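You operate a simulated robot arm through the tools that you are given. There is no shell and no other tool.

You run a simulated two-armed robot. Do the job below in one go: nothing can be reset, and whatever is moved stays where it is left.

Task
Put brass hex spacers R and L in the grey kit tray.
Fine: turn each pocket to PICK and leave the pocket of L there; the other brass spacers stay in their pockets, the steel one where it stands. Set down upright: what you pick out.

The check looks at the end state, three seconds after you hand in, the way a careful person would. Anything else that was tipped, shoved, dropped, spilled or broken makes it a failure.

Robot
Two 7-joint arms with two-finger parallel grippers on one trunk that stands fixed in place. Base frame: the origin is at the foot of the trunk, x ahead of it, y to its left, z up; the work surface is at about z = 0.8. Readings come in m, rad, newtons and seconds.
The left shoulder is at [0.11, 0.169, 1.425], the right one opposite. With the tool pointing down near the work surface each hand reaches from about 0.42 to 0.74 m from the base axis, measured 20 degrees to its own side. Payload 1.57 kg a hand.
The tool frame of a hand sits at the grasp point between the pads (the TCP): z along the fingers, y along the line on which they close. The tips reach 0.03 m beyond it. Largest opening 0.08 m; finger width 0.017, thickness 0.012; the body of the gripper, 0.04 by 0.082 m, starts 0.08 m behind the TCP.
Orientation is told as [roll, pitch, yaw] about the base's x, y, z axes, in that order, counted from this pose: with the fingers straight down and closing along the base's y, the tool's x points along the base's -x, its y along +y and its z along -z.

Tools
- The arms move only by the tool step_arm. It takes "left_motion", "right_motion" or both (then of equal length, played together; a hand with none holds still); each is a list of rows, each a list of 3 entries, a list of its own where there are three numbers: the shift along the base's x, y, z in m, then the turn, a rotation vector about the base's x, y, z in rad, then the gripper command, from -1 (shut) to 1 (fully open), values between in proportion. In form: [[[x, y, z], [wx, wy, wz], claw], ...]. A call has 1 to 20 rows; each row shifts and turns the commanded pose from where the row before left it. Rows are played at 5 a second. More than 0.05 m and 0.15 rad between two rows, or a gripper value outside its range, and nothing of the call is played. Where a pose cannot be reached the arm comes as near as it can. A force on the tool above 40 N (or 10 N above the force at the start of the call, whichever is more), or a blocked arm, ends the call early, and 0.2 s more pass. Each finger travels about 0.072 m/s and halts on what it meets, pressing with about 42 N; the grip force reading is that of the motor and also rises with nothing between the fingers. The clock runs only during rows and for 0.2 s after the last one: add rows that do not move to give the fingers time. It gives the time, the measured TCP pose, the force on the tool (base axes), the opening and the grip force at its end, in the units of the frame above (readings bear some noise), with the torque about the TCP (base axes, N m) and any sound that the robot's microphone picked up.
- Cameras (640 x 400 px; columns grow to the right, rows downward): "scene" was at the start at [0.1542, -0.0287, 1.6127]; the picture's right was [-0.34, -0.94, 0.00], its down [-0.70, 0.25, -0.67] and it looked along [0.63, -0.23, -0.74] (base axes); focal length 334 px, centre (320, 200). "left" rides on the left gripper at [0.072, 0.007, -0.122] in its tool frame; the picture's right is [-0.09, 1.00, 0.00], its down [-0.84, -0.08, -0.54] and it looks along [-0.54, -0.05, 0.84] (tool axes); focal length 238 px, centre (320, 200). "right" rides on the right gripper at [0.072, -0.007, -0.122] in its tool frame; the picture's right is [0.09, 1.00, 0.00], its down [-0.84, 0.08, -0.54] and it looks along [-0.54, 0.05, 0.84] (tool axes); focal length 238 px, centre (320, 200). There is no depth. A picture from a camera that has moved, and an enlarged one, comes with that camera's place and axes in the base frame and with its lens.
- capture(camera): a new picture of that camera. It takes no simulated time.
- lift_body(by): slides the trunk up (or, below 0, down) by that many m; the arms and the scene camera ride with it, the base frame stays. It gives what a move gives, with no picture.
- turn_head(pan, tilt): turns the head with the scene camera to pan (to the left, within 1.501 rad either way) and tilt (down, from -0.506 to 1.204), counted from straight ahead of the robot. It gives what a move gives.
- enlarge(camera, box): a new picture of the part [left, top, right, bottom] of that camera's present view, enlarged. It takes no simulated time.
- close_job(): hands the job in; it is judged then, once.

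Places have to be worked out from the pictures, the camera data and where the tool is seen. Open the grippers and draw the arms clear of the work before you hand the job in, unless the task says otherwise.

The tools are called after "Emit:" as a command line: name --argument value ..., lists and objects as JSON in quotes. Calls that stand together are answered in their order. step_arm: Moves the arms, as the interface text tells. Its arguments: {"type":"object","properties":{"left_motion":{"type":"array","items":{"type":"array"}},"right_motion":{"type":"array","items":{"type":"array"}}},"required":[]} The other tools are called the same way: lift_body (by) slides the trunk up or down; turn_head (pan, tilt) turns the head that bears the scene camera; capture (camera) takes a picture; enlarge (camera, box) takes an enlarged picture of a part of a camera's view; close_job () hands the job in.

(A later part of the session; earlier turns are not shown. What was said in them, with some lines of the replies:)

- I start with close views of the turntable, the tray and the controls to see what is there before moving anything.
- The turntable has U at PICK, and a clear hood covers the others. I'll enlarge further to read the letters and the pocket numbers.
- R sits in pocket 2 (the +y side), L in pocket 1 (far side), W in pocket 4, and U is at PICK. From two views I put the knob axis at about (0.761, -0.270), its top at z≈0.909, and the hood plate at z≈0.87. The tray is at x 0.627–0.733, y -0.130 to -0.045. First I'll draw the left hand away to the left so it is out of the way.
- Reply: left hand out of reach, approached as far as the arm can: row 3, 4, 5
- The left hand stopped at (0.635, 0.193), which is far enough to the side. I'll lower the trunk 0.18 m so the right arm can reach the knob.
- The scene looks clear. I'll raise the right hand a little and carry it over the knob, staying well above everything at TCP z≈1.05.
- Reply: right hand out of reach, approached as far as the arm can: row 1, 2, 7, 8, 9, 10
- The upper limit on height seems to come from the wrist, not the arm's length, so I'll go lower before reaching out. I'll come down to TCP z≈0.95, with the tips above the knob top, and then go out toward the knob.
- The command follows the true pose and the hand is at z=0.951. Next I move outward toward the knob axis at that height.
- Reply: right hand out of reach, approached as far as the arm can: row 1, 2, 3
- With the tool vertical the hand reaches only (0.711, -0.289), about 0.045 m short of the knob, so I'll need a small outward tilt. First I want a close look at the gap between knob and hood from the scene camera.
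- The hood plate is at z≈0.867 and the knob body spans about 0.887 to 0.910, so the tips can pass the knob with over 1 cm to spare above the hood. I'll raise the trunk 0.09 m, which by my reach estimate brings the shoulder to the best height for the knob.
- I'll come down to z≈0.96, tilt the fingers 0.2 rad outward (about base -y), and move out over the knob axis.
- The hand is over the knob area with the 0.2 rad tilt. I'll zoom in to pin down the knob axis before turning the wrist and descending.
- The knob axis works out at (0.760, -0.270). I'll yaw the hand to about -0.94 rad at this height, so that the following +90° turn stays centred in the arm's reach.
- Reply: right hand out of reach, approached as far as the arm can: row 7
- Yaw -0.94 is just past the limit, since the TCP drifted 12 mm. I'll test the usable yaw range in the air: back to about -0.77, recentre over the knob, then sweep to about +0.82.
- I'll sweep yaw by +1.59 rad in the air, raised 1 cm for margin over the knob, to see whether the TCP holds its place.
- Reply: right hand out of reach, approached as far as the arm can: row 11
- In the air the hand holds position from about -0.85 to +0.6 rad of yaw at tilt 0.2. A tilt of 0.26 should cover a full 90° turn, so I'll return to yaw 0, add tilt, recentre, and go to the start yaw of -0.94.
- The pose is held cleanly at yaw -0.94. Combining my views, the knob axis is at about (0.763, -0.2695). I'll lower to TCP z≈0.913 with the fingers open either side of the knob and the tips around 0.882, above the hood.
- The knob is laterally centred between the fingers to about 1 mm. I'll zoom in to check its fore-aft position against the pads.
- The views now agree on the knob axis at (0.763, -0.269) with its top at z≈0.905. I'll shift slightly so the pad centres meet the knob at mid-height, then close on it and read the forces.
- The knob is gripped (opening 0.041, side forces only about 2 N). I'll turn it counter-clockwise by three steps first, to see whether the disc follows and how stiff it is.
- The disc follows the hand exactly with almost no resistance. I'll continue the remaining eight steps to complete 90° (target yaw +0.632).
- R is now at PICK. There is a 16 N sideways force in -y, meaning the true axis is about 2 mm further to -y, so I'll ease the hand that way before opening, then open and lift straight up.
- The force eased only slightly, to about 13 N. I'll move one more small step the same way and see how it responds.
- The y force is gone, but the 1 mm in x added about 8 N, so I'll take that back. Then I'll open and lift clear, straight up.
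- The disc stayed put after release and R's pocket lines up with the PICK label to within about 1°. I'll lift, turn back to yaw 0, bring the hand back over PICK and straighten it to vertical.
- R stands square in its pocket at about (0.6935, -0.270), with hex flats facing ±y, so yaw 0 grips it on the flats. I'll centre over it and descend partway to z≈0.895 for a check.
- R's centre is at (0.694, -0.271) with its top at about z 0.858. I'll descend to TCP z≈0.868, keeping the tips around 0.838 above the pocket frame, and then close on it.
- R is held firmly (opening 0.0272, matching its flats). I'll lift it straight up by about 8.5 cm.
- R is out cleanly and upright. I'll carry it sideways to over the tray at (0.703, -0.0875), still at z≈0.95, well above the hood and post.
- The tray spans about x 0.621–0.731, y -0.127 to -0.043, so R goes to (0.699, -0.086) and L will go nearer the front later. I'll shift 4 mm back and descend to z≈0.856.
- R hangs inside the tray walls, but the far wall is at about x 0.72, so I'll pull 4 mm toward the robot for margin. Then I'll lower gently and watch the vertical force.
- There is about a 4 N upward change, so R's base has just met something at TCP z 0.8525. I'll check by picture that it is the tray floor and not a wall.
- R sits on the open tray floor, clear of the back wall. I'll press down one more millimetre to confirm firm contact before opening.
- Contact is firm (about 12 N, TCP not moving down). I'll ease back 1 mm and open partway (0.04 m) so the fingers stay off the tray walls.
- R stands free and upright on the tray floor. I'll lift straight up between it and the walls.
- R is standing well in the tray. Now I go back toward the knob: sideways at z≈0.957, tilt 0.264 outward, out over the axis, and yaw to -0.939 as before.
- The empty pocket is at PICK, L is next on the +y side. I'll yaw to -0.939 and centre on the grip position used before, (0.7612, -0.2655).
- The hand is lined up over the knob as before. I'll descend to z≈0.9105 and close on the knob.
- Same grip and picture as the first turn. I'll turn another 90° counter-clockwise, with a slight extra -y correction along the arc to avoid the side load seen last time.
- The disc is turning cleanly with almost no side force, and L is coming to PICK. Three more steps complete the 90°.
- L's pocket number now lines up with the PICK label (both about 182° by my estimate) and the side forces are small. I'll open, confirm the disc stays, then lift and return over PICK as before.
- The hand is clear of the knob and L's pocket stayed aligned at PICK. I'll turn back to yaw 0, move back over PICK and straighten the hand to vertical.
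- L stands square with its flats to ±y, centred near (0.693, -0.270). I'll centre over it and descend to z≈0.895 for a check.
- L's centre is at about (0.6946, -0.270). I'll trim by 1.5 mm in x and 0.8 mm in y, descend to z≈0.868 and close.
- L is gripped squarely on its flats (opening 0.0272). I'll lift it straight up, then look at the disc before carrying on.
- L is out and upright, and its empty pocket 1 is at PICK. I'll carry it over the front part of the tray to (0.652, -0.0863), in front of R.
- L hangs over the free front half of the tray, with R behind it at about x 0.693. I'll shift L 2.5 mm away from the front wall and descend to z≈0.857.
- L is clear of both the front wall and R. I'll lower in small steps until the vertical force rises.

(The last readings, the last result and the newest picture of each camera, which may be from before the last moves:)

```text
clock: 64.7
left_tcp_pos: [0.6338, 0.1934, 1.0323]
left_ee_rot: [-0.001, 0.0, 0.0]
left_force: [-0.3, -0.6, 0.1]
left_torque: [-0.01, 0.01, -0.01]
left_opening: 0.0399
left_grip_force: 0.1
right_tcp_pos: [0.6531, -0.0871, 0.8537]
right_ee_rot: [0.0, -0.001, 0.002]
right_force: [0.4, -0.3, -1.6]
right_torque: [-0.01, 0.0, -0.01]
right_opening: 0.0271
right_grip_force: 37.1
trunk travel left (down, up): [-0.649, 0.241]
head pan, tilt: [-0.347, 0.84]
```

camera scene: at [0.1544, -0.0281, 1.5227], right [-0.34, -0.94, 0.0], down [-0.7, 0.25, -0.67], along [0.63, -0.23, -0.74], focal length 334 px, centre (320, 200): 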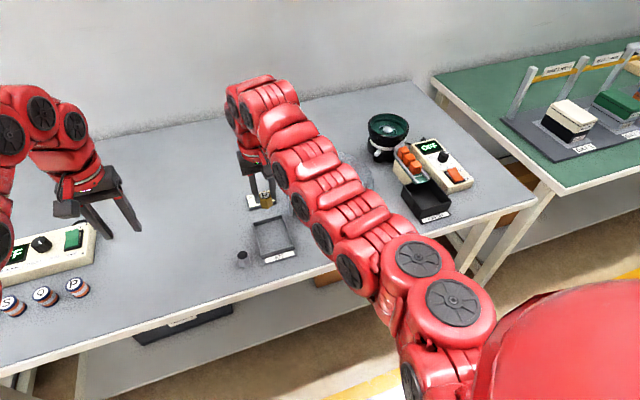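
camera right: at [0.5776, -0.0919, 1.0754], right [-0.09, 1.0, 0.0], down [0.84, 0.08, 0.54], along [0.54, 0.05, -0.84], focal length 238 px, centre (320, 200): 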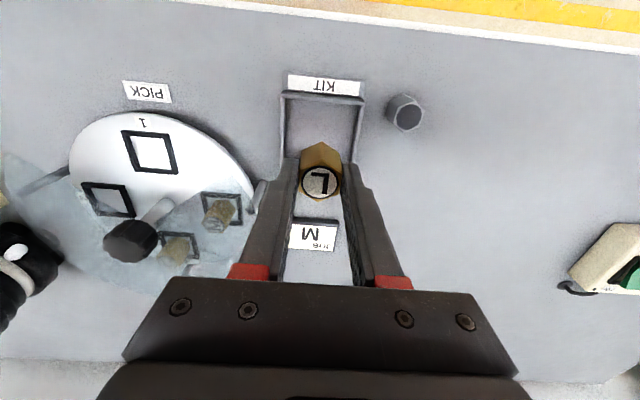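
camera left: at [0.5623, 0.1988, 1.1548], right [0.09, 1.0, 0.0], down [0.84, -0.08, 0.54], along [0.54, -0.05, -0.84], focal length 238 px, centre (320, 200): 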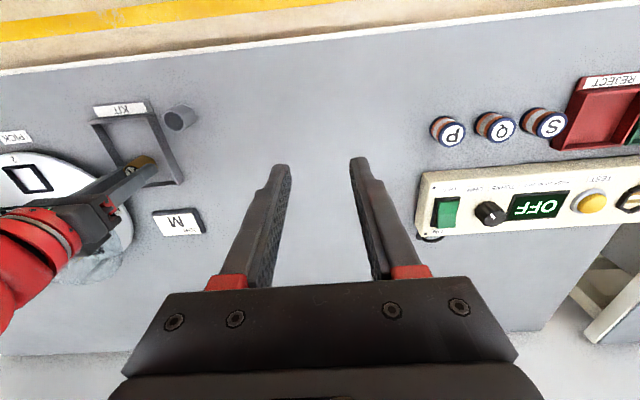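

There is no contact yet at 0.8537. I'll continue down 1 mm at a time.

Emit:
step_arm --right_motion '[[[0, 0, -0.001], [0, 0, 0], -1], [[0, 0, -0.001], [0, 0, 0], -1], [[0, 0, 0], [0, 0, 0], -1]]'

```text
clock: 65.5
left_tcp_pos: [0.634, 0.1941, 1.0331]
left_ee_rot: [-0.001, 0.0, -0.002]
left_force: [0.3, -0.4, 0.3]
left_torque: [0.02, -0.03, -0.01]
left_opening: 0.0398
left_grip_force: 0.1
right_tcp_pos: [0.6532, -0.0855, 0.853]
right_ee_rot: [-0.003, 0.0, 0.003]
right_force: [1.0, -0.3, -1.5]
right_torque: [0.01, 0.01, -0.02]
right_opening: 0.0271
right_grip_force: 37.1
trunk travel left (down, up): [-0.649, 0.241]
head pan, tilt: [-0.347, 0.84]
```

Still hanging free (force unchanged at -1.5 N). I'll lower another 1.5 mm.

Emit:
step_arm --right_motion '[[[0, 0, -0.001], [0, 0, 0], -1], [[0, 0, -0.0008], [0, 0, 0], -1], [[0, 0, 0], [0, 0, 0], -1]]'

```text
clock: 66.2
left_tcp_pos: [0.6338, 0.1936, 1.0334]
left_ee_rot: [0.001, -0.001, 0.0]
left_force: [-0.1, 0.7, 0.4]
left_torque: [0.03, -0.02, 0.05]
left_opening: 0.04
left_grip_force: 0.0
right_tcp_pos: [0.6541, -0.0865, 0.8524]
right_ee_rot: [-0.002, -0.001, 0.003]
right_force: [-1.1, -1.1, 5.4]
right_torque: [0.03, 0.06, -0.02]
right_opening: 0.027
right_grip_force: 37.5
trunk travel left (down, up): [-0.649, 0.241]
head pan, tilt: [-0.347, 0.84]
```

L's base is on the floor now (+7 N). I'll ease off half a millimetre and open partway.

Emit:
step_arm --right_motion '[[[0, 0, 0.0005], [0, 0, 0], -1], [[0, 0, 0], [0, 0, 0], -0.2], [[0, 0, 0], [0, 0, 0], 0], [[0, 0, 0], [0, 0, 0], 0], [[0, 0, 0], [0, 0, 0], 0]]'

Emit:
enlarge --camera "right" --box '[200, 40, 440, 260]'

```text
clock: 67.5
left_tcp_pos: [0.6331, 0.1939, 1.0325]
left_ee_rot: [0.0, -0.001, 0.001]
left_force: [-0.6, -0.2, 0.9]
left_torque: [-0.03, 0.01, -0.01]
left_opening: 0.0398
left_grip_force: 0.0
right_tcp_pos: [0.6539, -0.0857, 0.8512]
right_ee_rot: [-0.001, -0.001, 0.002]
right_force: [-0.2, 0.3, 0.9]
right_torque: [-0.03, 0.02, 0.0]
right_opening: 0.0399
right_grip_force: 0.1
trunk travel left (down, up): [-0.649, 0.241]
head pan, tilt: [-0.347, 0.84]
```

```text
1.82 times, centred on (320, 150) of right
camera zoom: at [0.5817, -0.093, 0.9742], right [-0.09, 1.0, 0.0], down [0.84, 0.08, 0.54], along [0.54, 0.05, -0.84], focal length 433 px, centre (320, 291)
```

zoom: 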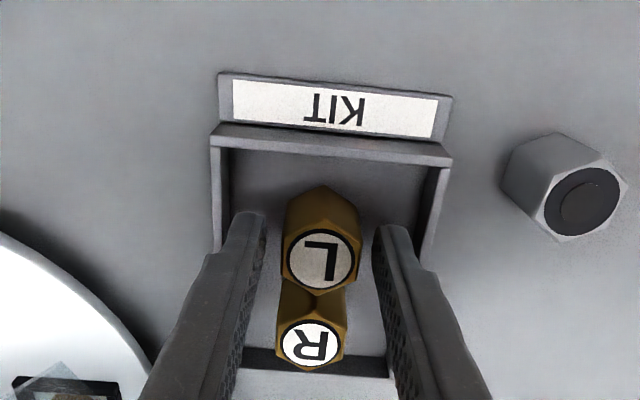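

L is free of the fingers and standing. I'll lift straight up and check both spacers in the tray.

Emit:
step_arm --right_motion '[[[0, 0, 0.008], [0, 0, 0], 0], [[0, 0, 0.012], [0, 0, 0], 0], [[0, 0, 0.02], [0, 0, 0], 0], [[0, 0, 0.02], [0, 0, 0], 0], [[0, 0, 0.02], [0, 0, 0], 0], [[0, 0, 0.02], [0, 0, 0], 0], [[0, 0, 0], [0, 0, 0], 0]]'

Emit:
capture --camera "right"

Emit:
enlarge --camera "scene" --box '[225, 160, 385, 290]'

```text
clock: 69.0
left_tcp_pos: [0.6347, 0.1945, 1.0332]
left_ee_rot: [0.0, 0.0, -0.002]
left_force: [0.0, -0.9, -0.3]
left_torque: [0.0, 0.01, 0.0]
left_opening: 0.04
left_grip_force: 0.1
right_tcp_pos: [0.6537, -0.0886, 0.9517]
right_ee_rot: [-0.001, 0.001, 0.002]
right_force: [0.4, -0.1, 0.6]
right_torque: [0.0, 0.0, 0.01]
right_opening: 0.04
right_grip_force: 0.2
trunk travel left (down, up): [-0.649, 0.241]
head pan, tilt: [-0.347, 0.84]
```

```text
taken
camera right: at [0.582, -0.0949, 1.0747], right [-0.09, 1.0, 0.0], down [0.84, 0.08, 0.54], along [0.54, 0.05, -0.84], focal length 238 px, centre (320, 200)
```

right: 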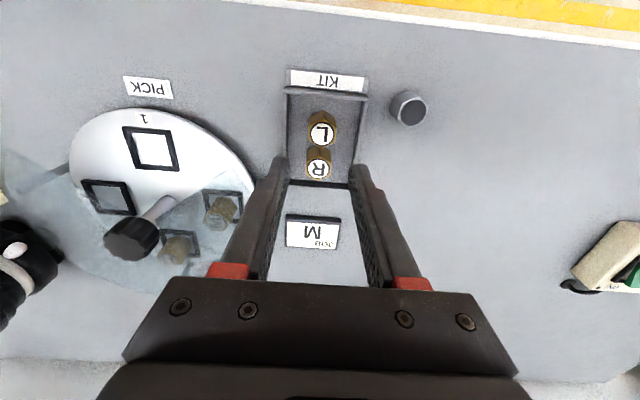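

```text
3.08 times, centred on (305, 225) of scene
camera zoom: at [0.1545, -0.0284, 1.5226], right [-0.34, -0.94, 0.0], down [-0.7, 0.25, -0.67], along [0.63, -0.23, -0.75], focal length 1028 px, centre (366, 123)
```

zoom: 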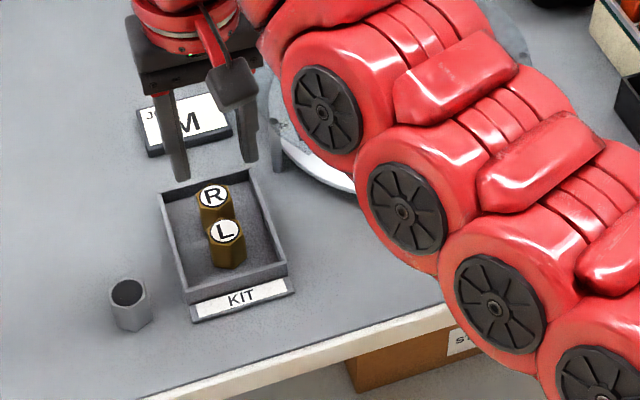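

R and L both stand upright in the tray, the steel spacer is untouched, and pocket 1 is at PICK. I'll draw the right hand back to its starting place on the right, passing in front of the turntable.

Emit:
step_arm --left_motion '[[[0, 0, 0], [0, 0, 0], 1], [[0, 0, 0], [0, 0, 0], 1], [[0, 0, 0], [0, 0, 0], 1], [[0, 0, 0], [0, 0, 0], 1], [[0, 0, 0], [0, 0, 0], 1], [[0, 0, 0], [0, 0, 0], 1], [[0, 0, 0], [0, 0, 0], 1], [[0, 0, 0], [0, 0, 0], 1], [[0, 0, 0], [0, 0, 0], 1], [[0, 0, 0], [0, 0, 0], 1], [[0, 0, 0], [0, 0, 0], 1]]' --right_motion '[[[0, 0, 0.02], [0, 0, 0], 0.2], [[-0.0095, -0.037, 0.004], [0, 0, 0], 1], [[-0.0095, -0.037, 0.004], [0, 0, 0], 1], [[-0.0095, -0.037, 0.004], [0, 0, 0], 1], [[-0.0095, -0.037, 0.004], [0, 0, 0], 1], [[-0.0095, -0.037, 0.004], [0, 0, 0], 1], [[-0.0095, -0.037, 0.004], [0, 0, 0], 1], [[-0.0095, -0.037, 0.004], [0, 0, 0], 1], [[-0.0095, -0.037, 0.004], [0, 0, 0], 1], [[-0.0095, -0.037, 0.004], [0, 0, 0], 1], [[0, 0, 0], [0, 0, 0], 1]]'

Emit:
capture --camera "scene"

Emit:
enlarge --camera "scene" --box '[225, 140, 385, 280]'

```text
clock: 71.5
left_tcp_pos: [0.6345, 0.1927, 1.0326]
left_ee_rot: [0.0, 0.0, -0.001]
left_force: [0.0, -0.7, -0.3]
left_torque: [0.01, -0.02, 0.01]
left_opening: 0.0801
left_grip_force: 0.1
right_tcp_pos: [0.6412, -0.1356, 0.976]
right_ee_rot: [-0.002, 0.002, 0.0]
right_force: [-0.6, 0.2, -0.2]
right_torque: [-0.01, -0.01, 0.05]
right_opening: 0.0802
right_grip_force: 0.1
right hand out of reach, approached as far as the arm can: row 3, 4, 5, 6, 7, 8, 9, 10
trunk travel left (down, up): [-0.649, 0.241]
head pan, tilt: [-0.347, 0.84]
```

```text
taken
camera scene: at [0.1542, -0.0285, 1.5227], right [-0.34, -0.94, 0.0], down [-0.7, 0.25, -0.67], along [0.63, -0.23, -0.74], focal length 334 px, centre (320, 200)
```

scene: 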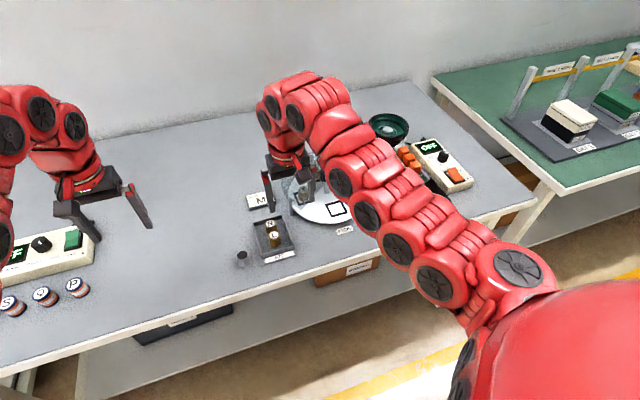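

```text
2.86 times, centred on (305, 210) of scene
camera zoom: at [0.1542, -0.0285, 1.5227], right [-0.34, -0.94, 0.0], down [-0.7, 0.25, -0.67], along [0.63, -0.23, -0.74], focal length 955 px, centre (363, 171)
```

zoom: 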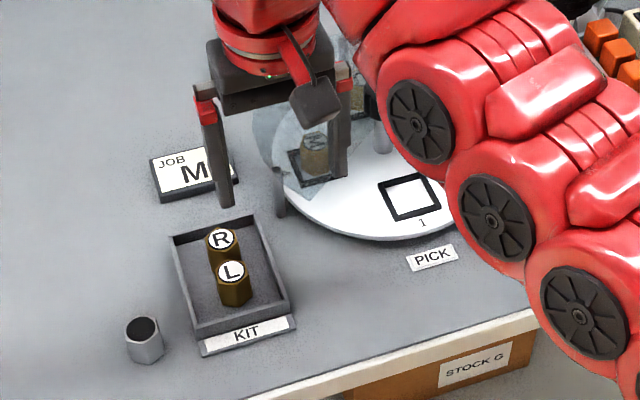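

The straight path goes too close to the shoulder, so the hand stopped at (0.641, -0.136), touching nothing. I'll take an arc a bit further out at the same height instead.

Emit:
step_arm --right_motion '[[[0.008, -0.022, 0], [0, 0, 0], 1], [[0.008, -0.022, 0], [0, 0, 0], 1], [[0.008, -0.022, 0], [0, 0, 0], 1], [[0, -0.035, 0], [0, 0, 0], 1], [[0, -0.035, 0], [0, 0, 0], 1], [[-0.012, -0.027, 0], [0, 0, 0], 1], [[-0.012, -0.027, 0], [0, 0, 0], 1], [[-0.012, -0.027, 0], [0, 0, 0], 1], [[-0.014, -0.025, 0], [0, 0, 0], 1], [[-0.014, -0.025, 0], [0, 0, 0], 1], [[-0.014, -0.025, 0], [0, 0, 0], 1], [[0, 0, 0], [0, 0, 0], 1]]'

Emit:
capture --camera "scene"

```text
clock: 74.0
left_tcp_pos: [0.6351, 0.194, 1.0332]
left_ee_rot: [0.0, 0.001, 0.0]
left_force: [-0.2, -0.7, -0.5]
left_torque: [-0.03, 0.0, 0.01]
left_opening: 0.0801
left_grip_force: 0.1
right_tcp_pos: [0.5862, -0.4328, 0.9775]
right_ee_rot: [-0.001, -0.001, 0.003]
right_force: [0.2, 0.5, 0.0]
right_torque: [0.0, 0.03, -0.01]
right_opening: 0.0797
right_grip_force: 0.1
trunk travel left (down, up): [-0.649, 0.241]
head pan, tilt: [-0.347, 0.84]
```

```text
taken
camera scene: at [0.1546, -0.0281, 1.5226], right [-0.34, -0.94, 0.0], down [-0.7, 0.25, -0.67], along [0.63, -0.23, -0.75], focal length 334 px, centre (320, 200)
```

scene: 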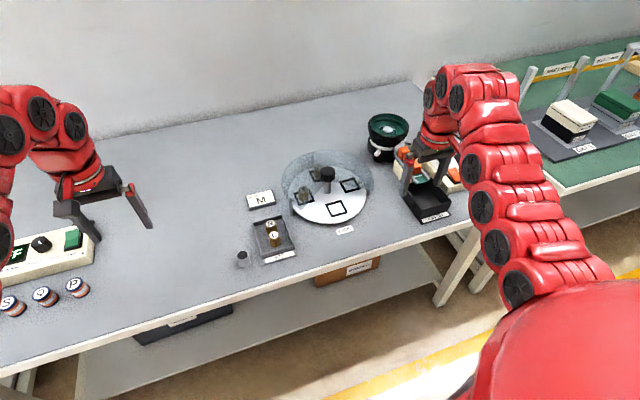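

Both hands are clear. I'll raise the trunk back to its first height so they stand well above the work, and then take a final close look at the turntable and tray.

Emit:
lift_body --by 0.09

Emit:
enlarge --camera "scene" --box '[280, 160, 380, 250]'

Emit:
enlarge --camera "scene" --box '[225, 190, 315, 290]'

Emit:
enlarge --camera "scene" --box '[350, 110, 490, 250]'

Emit:
capture --camera "left"

```text
clock: 75.3
left_tcp_pos: [0.6341, 0.1939, 1.1228]
left_ee_rot: [-0.001, -0.001, 0.001]
left_force: [-0.1, -0.5, -0.4]
left_torque: [0.03, 0.04, 0.01]
left_opening: 0.0802
left_grip_force: 0.0
right_tcp_pos: [0.5861, -0.4321, 1.0675]
right_ee_rot: [-0.001, -0.001, 0.001]
right_force: [-0.1, -0.1, 0.4]
right_torque: [-0.02, 0.01, -0.01]
right_opening: 0.08
right_grip_force: 0.1
trunk travel left (down, up): [-0.739, 0.151]
head pan, tilt: [-0.347, 0.84]
```

```text
4.44 times, centred on (330, 205) of scene
camera zoom: at [0.1545, -0.0287, 1.6126], right [-0.34, -0.94, 0.0], down [-0.7, 0.25, -0.67], along [0.63, -0.23, -0.75], focal length 1485 px, centre (276, 178)
```

zoom: 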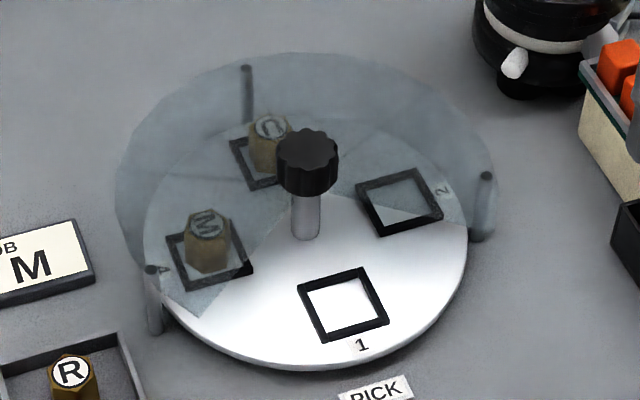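

```text
4.00 times, centred on (270, 240) of scene
camera zoom: at [0.1545, -0.0287, 1.6126], right [-0.34, -0.94, 0.0], down [-0.7, 0.25, -0.67], along [0.63, -0.23, -0.75], focal length 1337 px, centre (520, 40)
```

zoom: 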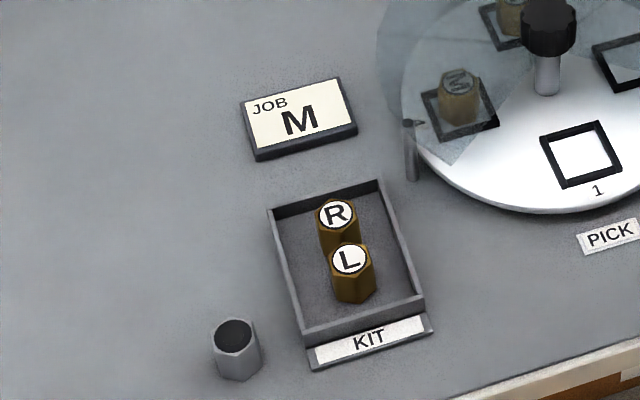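

```text
2.86 times, centred on (420, 180) of scene
camera zoom: at [0.1545, -0.0287, 1.6126], right [-0.34, -0.94, 0.0], down [-0.7, 0.25, -0.67], along [0.63, -0.23, -0.75], focal length 955 px, centre (34, 257)
```

zoom: 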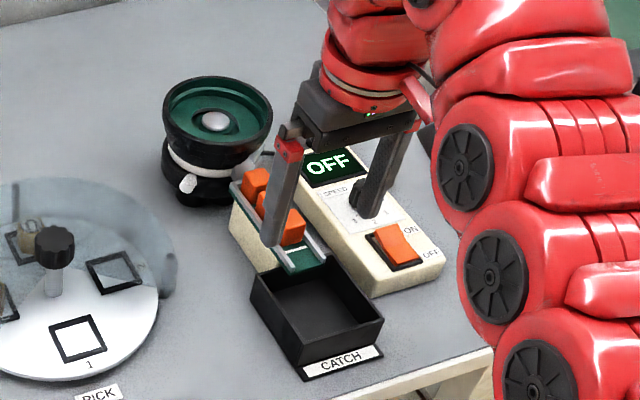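

```text
taken
camera left: at [0.5627, 0.1987, 1.2444], right [0.09, 1.0, 0.0], down [0.84, -0.08, 0.54], along [0.54, -0.05, -0.84], focal length 238 px, centre (320, 200)
```

left: 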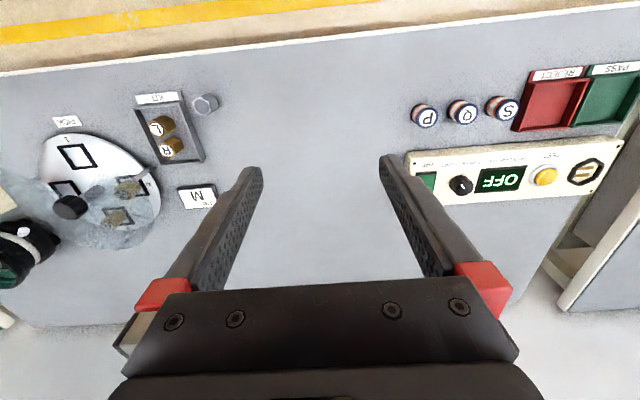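

The end state matches the task. R and L stand upright in the kit tray, and empty pocket 1 is at PICK, within about half a degree of where pocket 3 first stood. U and M are still in their pockets, and the steel spacer, job card and hood are unmoved. Both hands are open and clear, so I hand the job in.

Emit:
close_job

```text
The job is handed in.
```

R and L are standing upright in the grey kit tray, and the job is handed in; I don't have the check's result yet.

- **Turntable:** I turned the knob 90° to bring R's pocket to PICK, then another 90° for L's. L's empty pocket 1 is still at PICK. By the last picture it is within about half a degree of where the first pocket stood.
- **Other spacers:** U is still in its pocket, as is the other brass one (its letter reads M or W). The steel spacer has not moved.
- **Surroundings:** The tray, job card and hood look unmoved in the final pictures. The feeder and control boxes were never touched.
- **Robot:** Both grippers are open and drawn clear, and the trunk is back at its starting height.
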